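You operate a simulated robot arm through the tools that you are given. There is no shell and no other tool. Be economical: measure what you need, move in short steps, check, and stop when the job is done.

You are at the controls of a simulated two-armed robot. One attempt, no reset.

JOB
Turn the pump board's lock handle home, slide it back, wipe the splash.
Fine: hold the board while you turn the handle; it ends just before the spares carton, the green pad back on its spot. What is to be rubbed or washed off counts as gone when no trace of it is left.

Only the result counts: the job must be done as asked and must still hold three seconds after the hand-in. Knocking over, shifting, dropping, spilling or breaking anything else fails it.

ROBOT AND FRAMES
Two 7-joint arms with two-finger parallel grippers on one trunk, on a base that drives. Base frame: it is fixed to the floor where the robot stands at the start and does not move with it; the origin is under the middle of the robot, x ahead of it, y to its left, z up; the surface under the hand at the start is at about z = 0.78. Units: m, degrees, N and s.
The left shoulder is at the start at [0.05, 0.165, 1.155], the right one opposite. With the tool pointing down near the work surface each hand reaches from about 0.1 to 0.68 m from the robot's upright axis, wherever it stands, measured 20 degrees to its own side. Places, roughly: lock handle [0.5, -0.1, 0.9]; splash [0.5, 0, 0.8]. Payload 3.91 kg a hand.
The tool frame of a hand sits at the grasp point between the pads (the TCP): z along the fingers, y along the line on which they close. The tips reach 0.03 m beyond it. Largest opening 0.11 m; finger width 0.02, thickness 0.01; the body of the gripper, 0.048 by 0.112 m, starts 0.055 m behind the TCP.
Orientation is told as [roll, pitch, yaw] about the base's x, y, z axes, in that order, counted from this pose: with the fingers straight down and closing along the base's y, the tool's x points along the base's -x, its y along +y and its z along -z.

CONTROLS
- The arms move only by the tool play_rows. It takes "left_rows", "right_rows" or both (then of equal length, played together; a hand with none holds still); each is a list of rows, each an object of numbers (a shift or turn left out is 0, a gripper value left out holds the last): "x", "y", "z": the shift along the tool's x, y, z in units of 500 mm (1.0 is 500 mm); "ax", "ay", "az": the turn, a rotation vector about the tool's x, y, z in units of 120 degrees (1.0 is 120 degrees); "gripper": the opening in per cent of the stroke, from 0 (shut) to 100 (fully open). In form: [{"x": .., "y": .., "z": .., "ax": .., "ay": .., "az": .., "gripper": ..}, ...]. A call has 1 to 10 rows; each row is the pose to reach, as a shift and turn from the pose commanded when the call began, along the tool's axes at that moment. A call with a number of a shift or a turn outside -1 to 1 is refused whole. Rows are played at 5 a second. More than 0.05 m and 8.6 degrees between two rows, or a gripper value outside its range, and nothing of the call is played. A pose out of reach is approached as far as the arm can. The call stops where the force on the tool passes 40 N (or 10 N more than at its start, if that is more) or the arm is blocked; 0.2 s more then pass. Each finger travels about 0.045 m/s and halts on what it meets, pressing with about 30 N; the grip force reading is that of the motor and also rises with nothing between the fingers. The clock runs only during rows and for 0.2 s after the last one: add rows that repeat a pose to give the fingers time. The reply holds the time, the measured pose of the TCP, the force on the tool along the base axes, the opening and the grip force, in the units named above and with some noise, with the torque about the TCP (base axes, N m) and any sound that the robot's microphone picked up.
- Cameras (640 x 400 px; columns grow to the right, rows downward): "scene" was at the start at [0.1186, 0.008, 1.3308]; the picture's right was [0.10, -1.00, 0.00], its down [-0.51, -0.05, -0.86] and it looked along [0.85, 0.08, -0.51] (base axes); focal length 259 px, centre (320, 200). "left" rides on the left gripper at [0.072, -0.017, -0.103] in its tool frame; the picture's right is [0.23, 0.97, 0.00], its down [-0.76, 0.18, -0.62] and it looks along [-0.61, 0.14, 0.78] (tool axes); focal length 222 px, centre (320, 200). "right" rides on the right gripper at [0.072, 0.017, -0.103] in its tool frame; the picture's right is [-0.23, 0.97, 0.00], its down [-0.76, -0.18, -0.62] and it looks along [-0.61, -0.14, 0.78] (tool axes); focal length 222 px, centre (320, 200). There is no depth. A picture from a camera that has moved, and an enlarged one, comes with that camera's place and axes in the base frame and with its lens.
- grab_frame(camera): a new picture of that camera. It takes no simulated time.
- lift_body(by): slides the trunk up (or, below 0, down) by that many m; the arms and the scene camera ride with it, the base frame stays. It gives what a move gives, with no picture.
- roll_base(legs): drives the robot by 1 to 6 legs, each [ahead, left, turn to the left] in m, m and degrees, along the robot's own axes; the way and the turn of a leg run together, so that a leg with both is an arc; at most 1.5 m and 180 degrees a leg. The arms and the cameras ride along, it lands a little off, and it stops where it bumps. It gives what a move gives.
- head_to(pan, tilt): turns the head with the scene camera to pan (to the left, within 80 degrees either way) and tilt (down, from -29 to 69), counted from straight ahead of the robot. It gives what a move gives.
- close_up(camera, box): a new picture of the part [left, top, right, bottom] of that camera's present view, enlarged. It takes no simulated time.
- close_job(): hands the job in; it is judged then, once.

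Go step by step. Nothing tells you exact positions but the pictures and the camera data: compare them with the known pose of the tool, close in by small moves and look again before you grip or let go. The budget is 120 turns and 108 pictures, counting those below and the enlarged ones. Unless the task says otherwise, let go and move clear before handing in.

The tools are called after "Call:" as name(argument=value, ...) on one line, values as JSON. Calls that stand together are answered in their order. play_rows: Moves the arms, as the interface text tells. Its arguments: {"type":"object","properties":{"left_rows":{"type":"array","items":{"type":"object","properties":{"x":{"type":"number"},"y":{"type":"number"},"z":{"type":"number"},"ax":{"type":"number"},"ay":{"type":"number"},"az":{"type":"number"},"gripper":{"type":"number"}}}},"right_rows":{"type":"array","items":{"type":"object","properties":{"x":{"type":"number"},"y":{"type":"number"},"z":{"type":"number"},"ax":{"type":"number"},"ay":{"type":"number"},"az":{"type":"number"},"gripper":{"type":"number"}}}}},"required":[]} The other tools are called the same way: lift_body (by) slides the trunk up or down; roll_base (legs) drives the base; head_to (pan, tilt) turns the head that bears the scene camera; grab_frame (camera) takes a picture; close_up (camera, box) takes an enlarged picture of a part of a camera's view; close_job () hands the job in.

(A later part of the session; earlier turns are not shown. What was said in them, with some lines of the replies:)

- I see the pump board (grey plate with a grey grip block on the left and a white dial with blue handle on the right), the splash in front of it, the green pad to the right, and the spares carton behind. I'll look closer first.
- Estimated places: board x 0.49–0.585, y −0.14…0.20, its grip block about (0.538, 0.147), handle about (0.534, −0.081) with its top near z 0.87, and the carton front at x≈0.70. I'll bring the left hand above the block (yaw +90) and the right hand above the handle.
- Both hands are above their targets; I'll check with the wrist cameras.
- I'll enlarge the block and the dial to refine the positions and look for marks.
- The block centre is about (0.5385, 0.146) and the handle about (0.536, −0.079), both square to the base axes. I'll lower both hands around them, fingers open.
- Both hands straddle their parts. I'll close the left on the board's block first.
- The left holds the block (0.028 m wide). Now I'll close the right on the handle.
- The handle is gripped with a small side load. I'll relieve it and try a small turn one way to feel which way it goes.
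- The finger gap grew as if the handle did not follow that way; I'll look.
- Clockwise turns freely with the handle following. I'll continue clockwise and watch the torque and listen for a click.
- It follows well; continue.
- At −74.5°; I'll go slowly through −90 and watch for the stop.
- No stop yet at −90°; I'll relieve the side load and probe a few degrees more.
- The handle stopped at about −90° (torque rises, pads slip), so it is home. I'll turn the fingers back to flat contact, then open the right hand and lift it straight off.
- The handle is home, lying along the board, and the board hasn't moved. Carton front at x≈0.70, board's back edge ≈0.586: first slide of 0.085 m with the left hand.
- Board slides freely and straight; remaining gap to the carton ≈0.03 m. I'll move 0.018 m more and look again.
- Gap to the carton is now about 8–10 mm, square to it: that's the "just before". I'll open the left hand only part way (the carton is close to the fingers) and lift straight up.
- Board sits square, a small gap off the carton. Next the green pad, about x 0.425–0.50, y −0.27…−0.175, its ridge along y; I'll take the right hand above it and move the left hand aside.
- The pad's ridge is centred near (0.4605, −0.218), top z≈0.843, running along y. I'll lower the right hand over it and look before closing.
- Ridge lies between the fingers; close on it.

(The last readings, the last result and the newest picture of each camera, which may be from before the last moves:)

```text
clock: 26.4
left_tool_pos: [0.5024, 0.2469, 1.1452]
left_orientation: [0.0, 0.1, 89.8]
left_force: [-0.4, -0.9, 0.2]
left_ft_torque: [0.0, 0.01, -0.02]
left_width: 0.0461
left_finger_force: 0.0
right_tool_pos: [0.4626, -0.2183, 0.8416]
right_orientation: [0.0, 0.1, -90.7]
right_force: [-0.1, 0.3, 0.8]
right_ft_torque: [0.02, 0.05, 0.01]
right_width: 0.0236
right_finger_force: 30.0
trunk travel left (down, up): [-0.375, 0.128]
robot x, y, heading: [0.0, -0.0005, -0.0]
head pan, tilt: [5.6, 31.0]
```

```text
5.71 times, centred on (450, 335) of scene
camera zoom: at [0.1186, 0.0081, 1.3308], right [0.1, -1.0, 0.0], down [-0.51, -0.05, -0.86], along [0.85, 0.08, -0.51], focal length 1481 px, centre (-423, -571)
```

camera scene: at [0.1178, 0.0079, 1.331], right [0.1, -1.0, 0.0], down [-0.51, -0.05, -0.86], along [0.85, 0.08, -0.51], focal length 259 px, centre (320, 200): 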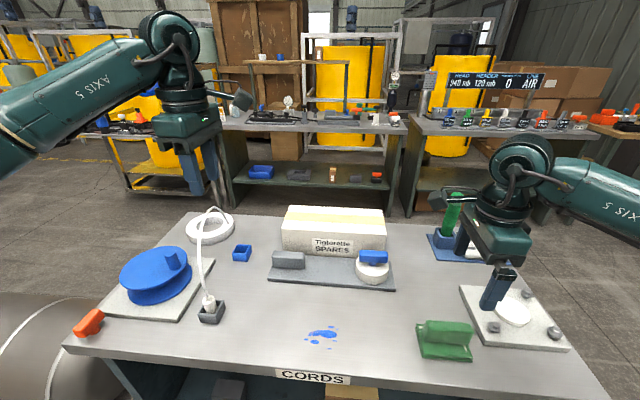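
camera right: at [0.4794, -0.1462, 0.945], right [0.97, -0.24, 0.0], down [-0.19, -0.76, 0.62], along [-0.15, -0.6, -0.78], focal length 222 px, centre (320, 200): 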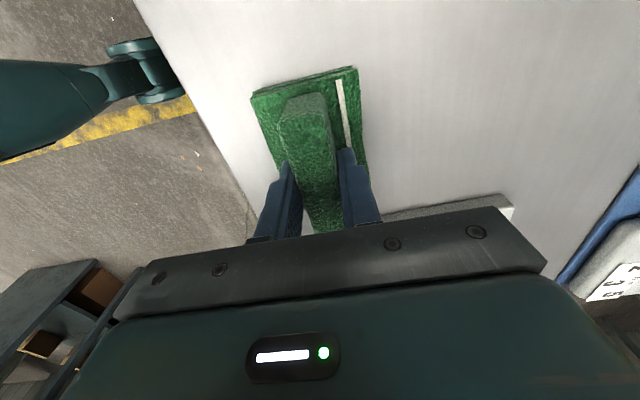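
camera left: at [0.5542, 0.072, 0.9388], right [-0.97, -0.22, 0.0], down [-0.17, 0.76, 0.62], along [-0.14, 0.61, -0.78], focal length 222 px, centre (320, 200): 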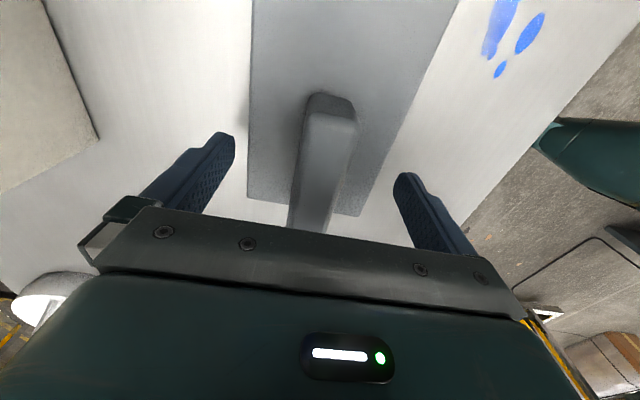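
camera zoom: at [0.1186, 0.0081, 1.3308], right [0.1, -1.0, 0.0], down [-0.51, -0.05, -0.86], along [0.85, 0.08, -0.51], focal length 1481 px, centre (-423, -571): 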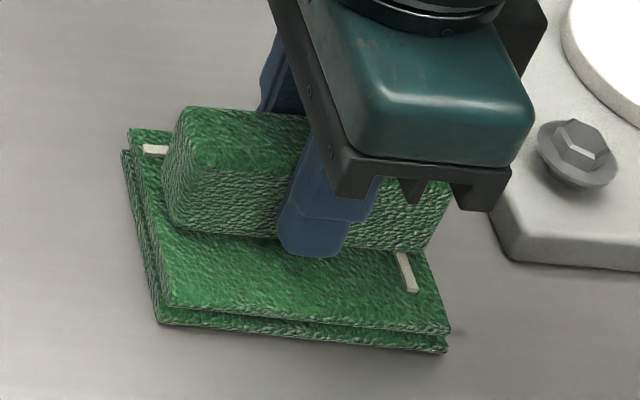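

The pad is gripped (it nudged ~2 mm, which I'll undo on return). I'll lift it 3 cm and see whether its spot is marked, then carry it over to the splash.

Call:
play_rows(right_rows=[{"z": -0.03}, {"z": -0.06}, {"x": 0.06, "z": -0.06}, {"x": 0.14, "z": -0.06}, {"x": 0.22, "z": -0.06}, {"x": 0.3, "z": -0.06}, {"x": 0.38, "z": -0.06}, {"x": 0.46, "z": -0.06}, {"x": 0.51, "y": -0.02, "z": -0.06}, {"x": 0.51, "y": -0.02, "z": -0.04}])

Call:
grab_frame(camera="scene")

Call:
close_up(camera="scene", box=[270, 280, 480, 380])

```text
clock: 28.6
left_tool_pos: [0.503, 0.2457, 1.1453]
left_orientation: [-0.1, 0.0, 89.6]
left_force: [0.4, 0.2, -1.2]
left_ft_torque: [-0.01, 0.06, 0.0]
left_width: 0.0461
left_finger_force: 0.1
right_tool_pos: [0.4584, 0.0388, 0.8724]
right_orientation: [0.6, 0.5, -90.8]
right_force: [-6.4, -6.5, 17.9]
right_ft_torque: [-0.23, 0.18, -0.02]
right_width: 0.0231
right_finger_force: 29.8
trunk travel left (down, up): [-0.375, 0.128]
robot x, y, heading: [-0.0011, 0.0002, 0.2]
head pan, tilt: [5.6, 31.0]
stopped in row 10 (right hand): the force on the tool passed its limit at 42 N (the readings are from after the stop); the commanded pose is now the measured one
```

```text
71 pictures are left
camera scene: at [0.1175, 0.0076, 1.3311], right [0.1, -1.0, 0.0], down [-0.51, -0.05, -0.86], along [0.85, 0.08, -0.51], focal length 259 px, centre (320, 200)
```

scene: 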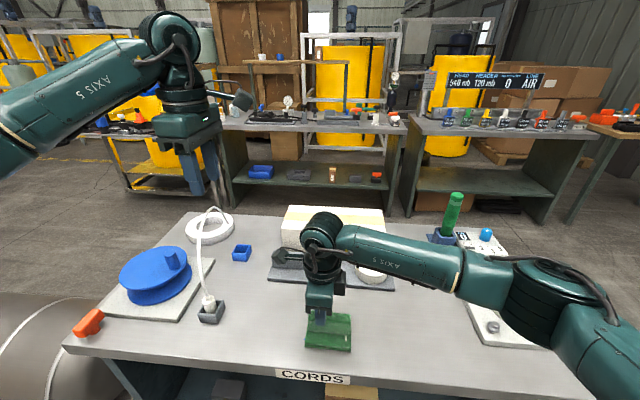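

```text
3.05 times, centred on (375, 330) of scene
camera zoom: at [0.1175, 0.0076, 1.3311], right [0.1, -1.0, 0.0], down [-0.51, -0.05, -0.86], along [0.85, 0.08, -0.51], focal length 790 px, centre (152, -196)
```

zoom: 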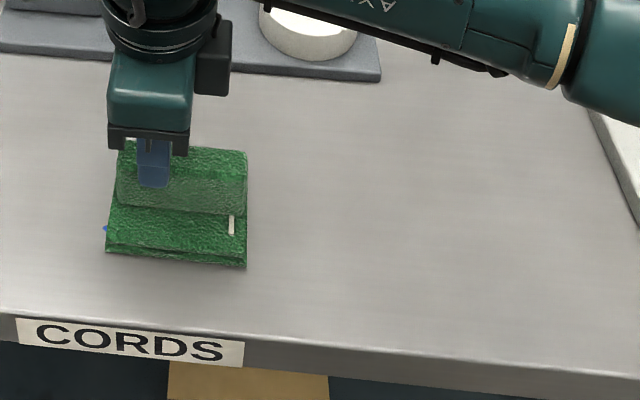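

The pad touched the table at a hand height of 0.872 rather than 0.842, so it slipped in the grip while being carried. I'll look closely.

Call:
grab_frame(camera="right")

Call:
close_up(camera="scene", box=[285, 285, 375, 360])

```text
69 pictures are left
camera right: at [0.4738, 0.1103, 0.9758], right [0.97, -0.24, 0.01], down [-0.19, -0.76, 0.62], along [-0.14, -0.6, -0.79], focal length 222 px, centre (320, 200)
```

right: 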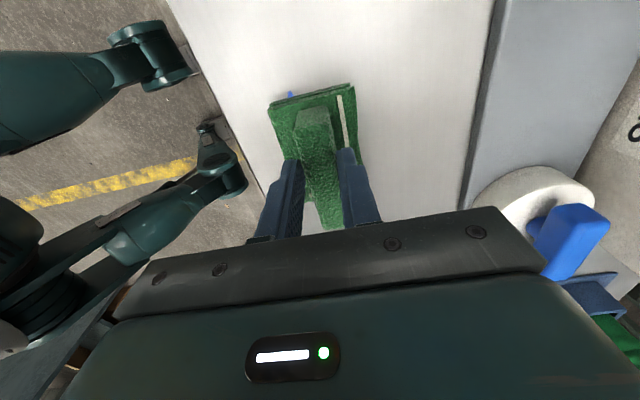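

```text
5.33 times, centred on (330, 322) of scene
camera zoom: at [0.1175, 0.0076, 1.3311], right [0.1, -1.0, 0.0], down [-0.51, -0.05, -0.86], along [0.85, 0.08, -0.51], focal length 1382 px, centre (267, -453)
```

zoom: 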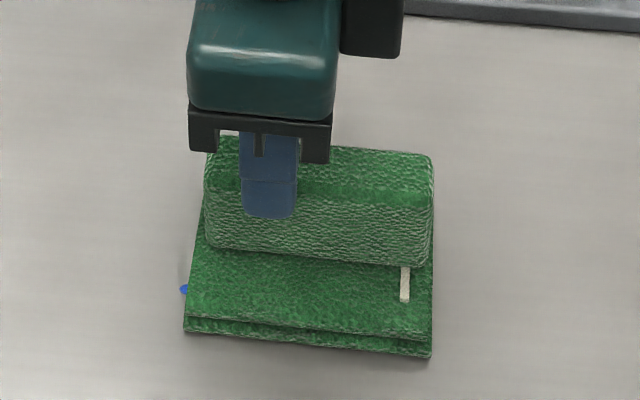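

The pad rests on the table over the splash, with only the ridge top gripped. I'll open, re-centre, lower to 0.84 and re-grip.

Call:
play_rows(right_rows=[{"gripper": 60}, {"gripper": 60}, {"gripper": 60}, {"gripper": 60}])

Call:
play_rows(right_rows=[{"x": -0.014, "z": 0.0}, {"x": -0.028, "z": 0.02}, {"x": -0.028, "z": 0.045}, {"x": -0.028, "z": 0.062}, {"x": -0.028, "z": 0.064}])

Call:
play_rows(right_rows=[{"gripper": 0}, {"gripper": 0}, {"gripper": 0}, {"gripper": 0}, {"gripper": 0}, {"gripper": 0}])

Call:
close_up(camera="scene", box=[285, 285, 375, 360])

```text
clock: 29.6
left_tool_pos: [0.5029, 0.2467, 1.1461]
left_orientation: [0.0, 0.0, 89.8]
left_force: [0.9, 0.2, 0.7]
left_ft_torque: [-0.02, 0.04, 0.01]
left_width: 0.0459
left_finger_force: 0.0
right_tool_pos: [0.4595, 0.0381, 0.8694]
right_orientation: [0.5, 0.4, -90.7]
right_force: [-0.2, -0.1, 0.3]
right_ft_torque: [-0.01, 0.0, -0.02]
right_width: 0.066
right_finger_force: 0.1
trunk travel left (down, up): [-0.375, 0.128]
robot x, y, heading: [-0.0011, -0.0012, 0.1]
head pan, tilt: [5.6, 31.0]
```

```text
clock: 30.9
left_tool_pos: [0.5021, 0.2457, 1.1457]
left_orientation: [0.0, 0.0, 89.8]
left_force: [1.0, 0.4, 0.3]
left_ft_torque: [0.0, 0.01, 0.03]
left_width: 0.0462
left_finger_force: 0.1
right_tool_pos: [0.4574, 0.0238, 0.837]
right_orientation: [0.4, 0.3, -90.8]
right_force: [0.2, -0.8, -0.6]
right_ft_torque: [-0.03, 0.0, -0.01]
right_width: 0.0661
right_finger_force: 0.1
trunk travel left (down, up): [-0.375, 0.128]
robot x, y, heading: [0.0016, -0.0011, 0.0]
head pan, tilt: [5.6, 31.0]
```

```text
clock: 32.2
left_tool_pos: [0.503, 0.2467, 1.1457]
left_orientation: [0.0, 0.0, 89.9]
left_force: [0.5, 0.3, 0.2]
left_ft_torque: [0.04, -0.02, -0.01]
left_width: 0.0464
left_finger_force: 0.2
right_tool_pos: [0.4573, 0.0245, 0.838]
right_orientation: [0.5, 0.5, -90.6]
right_force: [-0.8, 0.7, 1.7]
right_ft_torque: [-0.03, 0.11, 0.01]
right_width: 0.0235
right_finger_force: 30.2
trunk travel left (down, up): [-0.375, 0.128]
robot x, y, heading: [-0.0001, -0.0004, 0.2]
head pan, tilt: [5.6, 31.0]
```

```text
5.33 times, centred on (330, 322) of scene
camera zoom: at [0.1184, 0.0078, 1.3309], right [0.1, -1.0, 0.0], down [-0.51, -0.05, -0.86], along [0.85, 0.08, -0.51], focal length 1382 px, centre (267, -453)
```

zoom: 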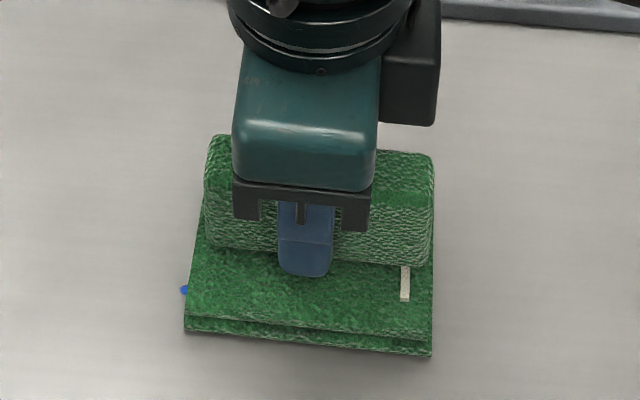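

Firm grip low on the ridge. I'll press lightly (~2 mm) and rub over the splash area.

Call:
play_rows(right_rows=[{"z": 0.004}, {"x": 0.05, "z": 0.004}, {"x": 0.1, "z": 0.004}, {"x": 0.1, "y": -0.03, "z": 0.004}, {"x": 0.05, "y": -0.03, "z": 0.004}, {"x": 0.0, "y": -0.03, "z": 0.004}, {"x": -0.05, "y": -0.03, "z": 0.004}, {"x": -0.05, "y": 0.02, "z": 0.004}, {"x": 0.03, "y": 0.02, "z": 0.004}, {"x": 0.1, "y": 0.02, "z": 0.004}])

Call:
grab_frame(camera="scene")

Call:
close_up(camera="scene", box=[260, 280, 400, 370])

```text
clock: 34.5
left_tool_pos: [0.5007, 0.2454, 1.146]
left_orientation: [-0.2, -0.1, 89.7]
left_force: [-0.6, 0.0, 0.1]
left_ft_torque: [-0.02, -0.01, 0.01]
left_width: 0.0465
left_finger_force: 0.0
right_tool_pos: [0.4683, 0.0715, 0.8377]
right_orientation: [0.8, 0.2, -90.9]
right_force: [0.9, -10.9, 29.0]
right_ft_torque: [-0.98, 0.55, 0.33]
right_width: 0.0235
right_finger_force: 30.4
trunk travel left (down, up): [-0.375, 0.128]
robot x, y, heading: [-0.0003, 0.0016, 0.1]
head pan, tilt: [5.6, 31.0]
```

```text
66 pictures are left
camera scene: at [0.1161, 0.0066, 1.3312], right [0.1, -1.0, 0.0], down [-0.51, -0.05, -0.86], along [0.85, 0.08, -0.51], focal length 259 px, centre (320, 200)
```

scene: 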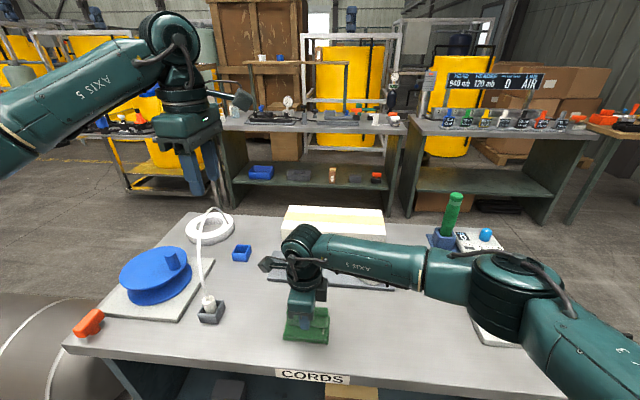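

```text
4.44 times, centred on (330, 325) of scene
camera zoom: at [0.1161, 0.0066, 1.3312], right [0.1, -1.0, 0.0], down [-0.51, -0.05, -0.86], along [0.85, 0.08, -0.51], focal length 1152 px, centre (276, -356)
```

zoom: 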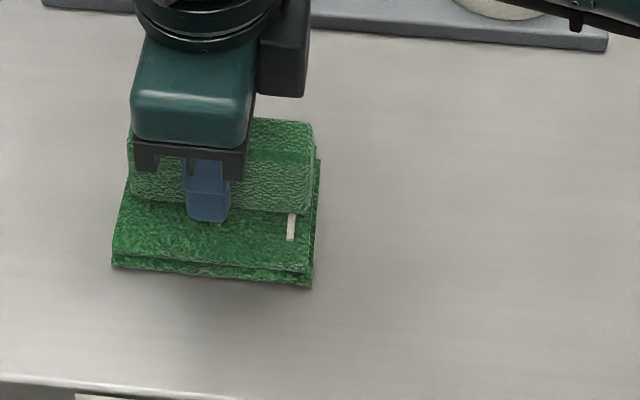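

No blue shows outside the pad now. One more pass with a bit less pressure, ending to the right so I can check beneath.

Call:
play_rows(right_rows=[{"y": -0.03, "z": -0.003}, {"x": -0.06, "y": -0.03, "z": -0.003}, {"x": -0.12, "y": -0.03, "z": -0.003}, {"x": -0.12, "y": -0.07, "z": -0.003}, {"x": -0.05, "y": -0.07, "z": -0.003}, {"x": -0.05, "y": -0.03, "z": -0.003}, {"x": -0.12, "y": -0.03, "z": -0.003}, {"x": -0.18, "y": -0.03, "z": -0.003}, {"x": -0.24, "y": -0.03, "z": -0.003}, {"x": -0.3, "y": -0.03, "z": -0.003}])

Call:
close_up(camera="scene", box=[260, 280, 400, 370])

```text
clock: 36.6
left_tool_pos: [0.5007, 0.2468, 1.1465]
left_orientation: [-0.2, 0.1, 89.8]
left_force: [-0.6, 0.9, 0.1]
left_ft_torque: [0.0, -0.03, 0.02]
left_width: 0.0461
left_finger_force: 0.1
right_tool_pos: [0.4513, -0.076, 0.8359]
right_orientation: [0.6, 0.3, -90.8]
right_force: [0.7, 2.4, 10.1]
right_ft_torque: [0.55, 0.35, -0.15]
right_width: 0.0235
right_finger_force: 30.2
trunk travel left (down, up): [-0.375, 0.128]
robot x, y, heading: [-0.0025, 0.0002, -0.2]
head pan, tilt: [5.6, 31.0]
```

```text
4.44 times, centred on (330, 325) of scene
camera zoom: at [0.1178, 0.0078, 1.3309], right [0.1, -1.0, 0.0], down [-0.51, -0.05, -0.86], along [0.85, 0.08, -0.51], focal length 1152 px, centre (276, -356)
```

zoom: 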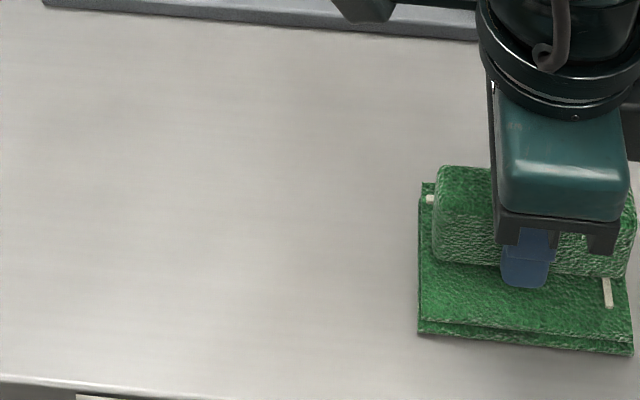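

The table is clean where the splash was. I'll slide the pad back to its original spot (needs about +0.009 in x, −0.144 in y), with lighter pressure.

Call:
play_rows(right_rows=[{"x": -0.04, "y": 0.005, "z": -0.003}, {"x": -0.09, "y": 0.01, "z": -0.003}, {"x": -0.14, "y": 0.015, "z": -0.003}, {"x": -0.19, "y": 0.02, "z": -0.003}, {"x": -0.24, "y": 0.022, "z": -0.003, "az": -0.004}, {"x": -0.27, "y": 0.022, "z": -0.003, "az": -0.006}, {"x": -0.287, "y": 0.022, "z": -0.003, "az": -0.006}, {"x": -0.287, "y": 0.022, "z": -0.003, "az": -0.006}])

Call:
close_up(camera="scene", box=[400, 300, 500, 370])

```text
clock: 38.5
left_tool_pos: [0.5025, 0.2447, 1.1455]
left_orientation: [-0.1, 0.1, 89.8]
left_force: [-0.7, 0.0, 0.7]
left_ft_torque: [0.02, 0.01, -0.01]
left_width: 0.0461
left_finger_force: 0.1
right_tool_pos: [0.4616, -0.2198, 0.8362]
right_orientation: [0.5, 0.3, -90.0]
right_force: [-0.8, 0.4, 2.0]
right_ft_torque: [0.05, 0.1, 0.04]
right_width: 0.0236
right_finger_force: 30.1
trunk travel left (down, up): [-0.375, 0.128]
robot x, y, heading: [0.0002, 0.0004, -0.0]
head pan, tilt: [5.6, 31.0]
```

```text
5.71 times, centred on (450, 335) of scene
camera zoom: at [0.1184, 0.0078, 1.3309], right [0.1, -1.0, 0.0], down [-0.51, -0.05, -0.86], along [0.85, 0.08, -0.51], focal length 1481 px, centre (-423, -571)
```

zoom: 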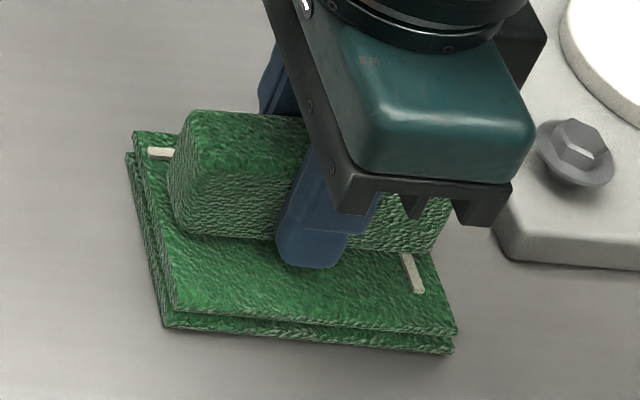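

It's within ~2 mm of its original picture; a small trim (−2 mm in x, +1.5 mm in y), then open part way and lift off.

Call:
play_rows(right_rows=[{"x": 0.003, "y": -0.0045}, {"x": 0.003, "y": -0.0045}])

Call:
play_rows(right_rows=[{"gripper": 60}, {"gripper": 60}, {"gripper": 60}, {"gripper": 60}])

Call:
play_rows(right_rows=[{"z": -0.04}, {"z": -0.1}, {"z": -0.18}, {"z": -0.26}, {"z": -0.34}, {"z": -0.42}, {"z": -0.5}])

Call:
close_up(camera="scene", box=[400, 300, 500, 370])

Call:
grab_frame(camera="scene")

Call:
close_up(camera="scene", box=[250, 240, 410, 370])

```text
clock: 39.0
left_tool_pos: [0.5018, 0.2473, 1.1463]
left_orientation: [0.0, 0.0, 89.7]
left_force: [-0.1, 0.7, -0.3]
left_ft_torque: [0.02, 0.01, 0.01]
left_width: 0.0465
left_finger_force: 0.2
right_tool_pos: [0.4601, -0.2183, 0.8373]
right_orientation: [0.5, 0.3, -90.1]
right_force: [1.7, -1.3, 2.4]
right_ft_torque: [-0.05, 0.05, 0.06]
right_width: 0.0234
right_finger_force: 29.7
trunk travel left (down, up): [-0.375, 0.128]
robot x, y, heading: [-0.0007, -0.0021, -0.2]
head pan, tilt: [5.6, 31.0]
```

```text
clock: 40.0
left_tool_pos: [0.5018, 0.2469, 1.1452]
left_orientation: [0.1, 0.0, 89.8]
left_force: [1.2, -0.1, 0.0]
left_ft_torque: [-0.04, -0.01, -0.01]
left_width: 0.0461
left_finger_force: 0.2
right_tool_pos: [0.4591, -0.217, 0.8372]
right_orientation: [0.5, 0.4, -89.9]
right_force: [0.6, 0.7, -0.7]
right_ft_torque: [-0.02, -0.01, 0.03]
right_width: 0.0662
right_finger_force: 0.1
trunk travel left (down, up): [-0.375, 0.128]
robot x, y, heading: [0.0027, -0.0, 0.1]
head pan, tilt: [5.6, 31.0]
```

```text
clock: 41.6
left_tool_pos: [0.501, 0.2475, 1.1459]
left_orientation: [0.0, -0.1, 89.8]
left_force: [0.1, -0.5, 0.0]
left_ft_torque: [0.01, -0.02, 0.02]
left_width: 0.0461
left_finger_force: 0.1
right_tool_pos: [0.4561, -0.219, 1.0885]
right_orientation: [0.4, 0.3, -90.0]
right_force: [-0.6, -0.2, -0.2]
right_ft_torque: [-0.01, 0.0, -0.02]
right_width: 0.0661
right_finger_force: 0.1
trunk travel left (down, up): [-0.375, 0.128]
robot x, y, heading: [0.0011, 0.001, -0.0]
head pan, tilt: [5.6, 31.0]
```

```text
5.71 times, centred on (450, 335) of scene
camera zoom: at [0.1184, 0.0081, 1.3308], right [0.1, -1.0, 0.0], down [-0.51, -0.05, -0.86], along [0.85, 0.08, -0.51], focal length 1481 px, centre (-423, -571)
```

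zoom: 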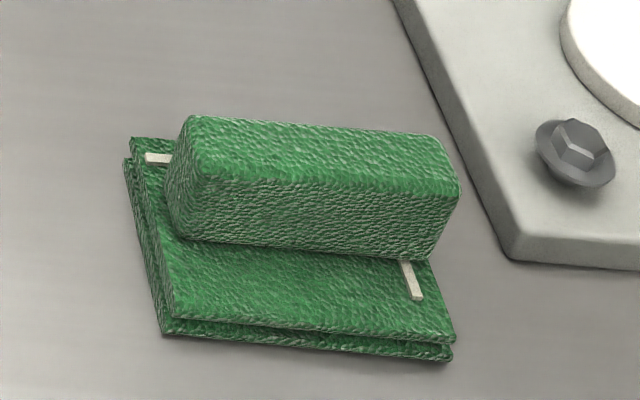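

```text
61 pictures are left
camera scene: at [0.1184, 0.0081, 1.3308], right [0.1, -1.0, 0.0], down [-0.51, -0.05, -0.86], along [0.85, 0.08, -0.51], focal length 259 px, centre (320, 200)
```

scene: 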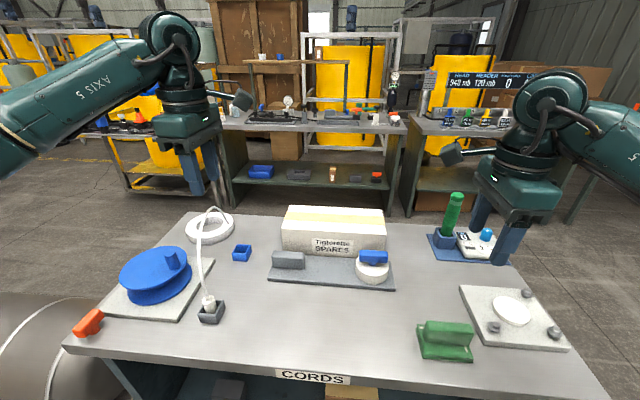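

```text
3.08 times, centred on (330, 305) of scene
camera zoom: at [0.1184, 0.0081, 1.3308], right [0.1, -1.0, 0.0], down [-0.51, -0.05, -0.86], along [0.85, 0.08, -0.51], focal length 797 px, centre (289, -123)
```

zoom: 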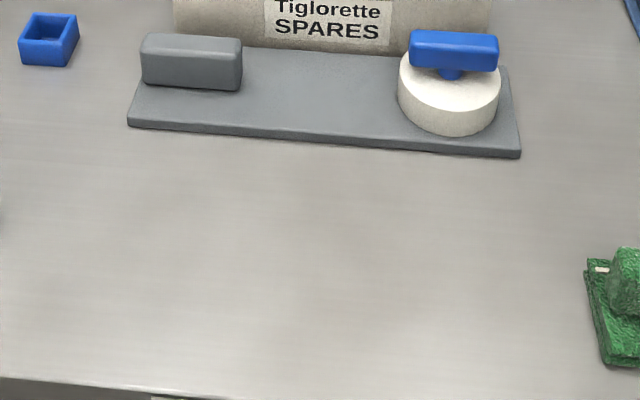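

Pad is back within about 1 mm. One last tight look for any faint trace of the splash.

Call:
close_up(camera="scene", box=[295, 310, 355, 355])

Call:
close_up(camera="scene", box=[340, 295, 420, 355])

```text
8.89 times, centred on (325, 332) of scene
camera zoom: at [0.1184, 0.0081, 1.3308], right [0.1, -1.0, 0.0], down [-0.51, -0.05, -0.86], along [0.85, 0.08, -0.51], focal length 2304 px, centre (276, -978)
```

zoom: 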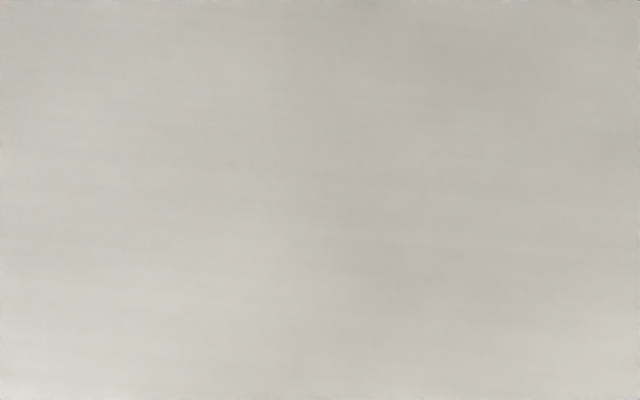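

```text
6.67 times, centred on (380, 325) of scene
camera zoom: at [0.1184, 0.0081, 1.3308], right [0.1, -1.0, 0.0], down [-0.51, -0.05, -0.86], along [0.85, 0.08, -0.51], focal length 1728 px, centre (-80, -633)
```

zoom: 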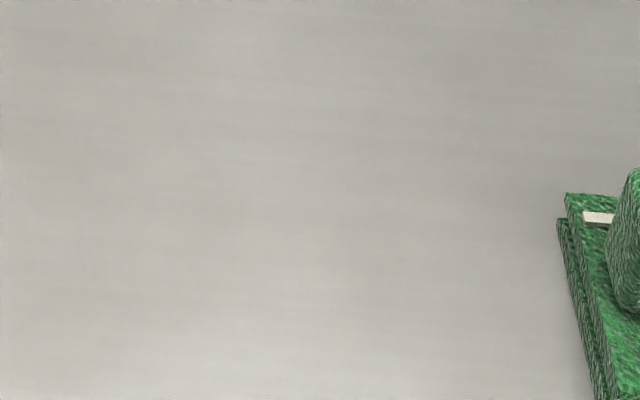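

The table is clean, the handle is home, the board sits just before the carton, the pad is on its spot and both hands are clear. Handing in.

Call:
close_job()

```text
The job is handed in.
```

I handed the job in with the handle turned home, the board just short of the spares carton, the splash wiped off and the green pad back on its spot.

- **Handle:** I held the board with the left hand and turned the handle clockwise about 90° until it hit its stop.
- **Board:** It slid back square to the carton, leaving a gap of roughly 8–10 mm.
- **Splash:** No blue showed in the last close-up of the wiped area.
- **Pad:** It slipped in the grip once on the way to the splash, so I re-gripped it. It is back within about 1–2 mm of where it started.

Both hands were open and clear at hand-in, and I saw nothing else on the table shifted.
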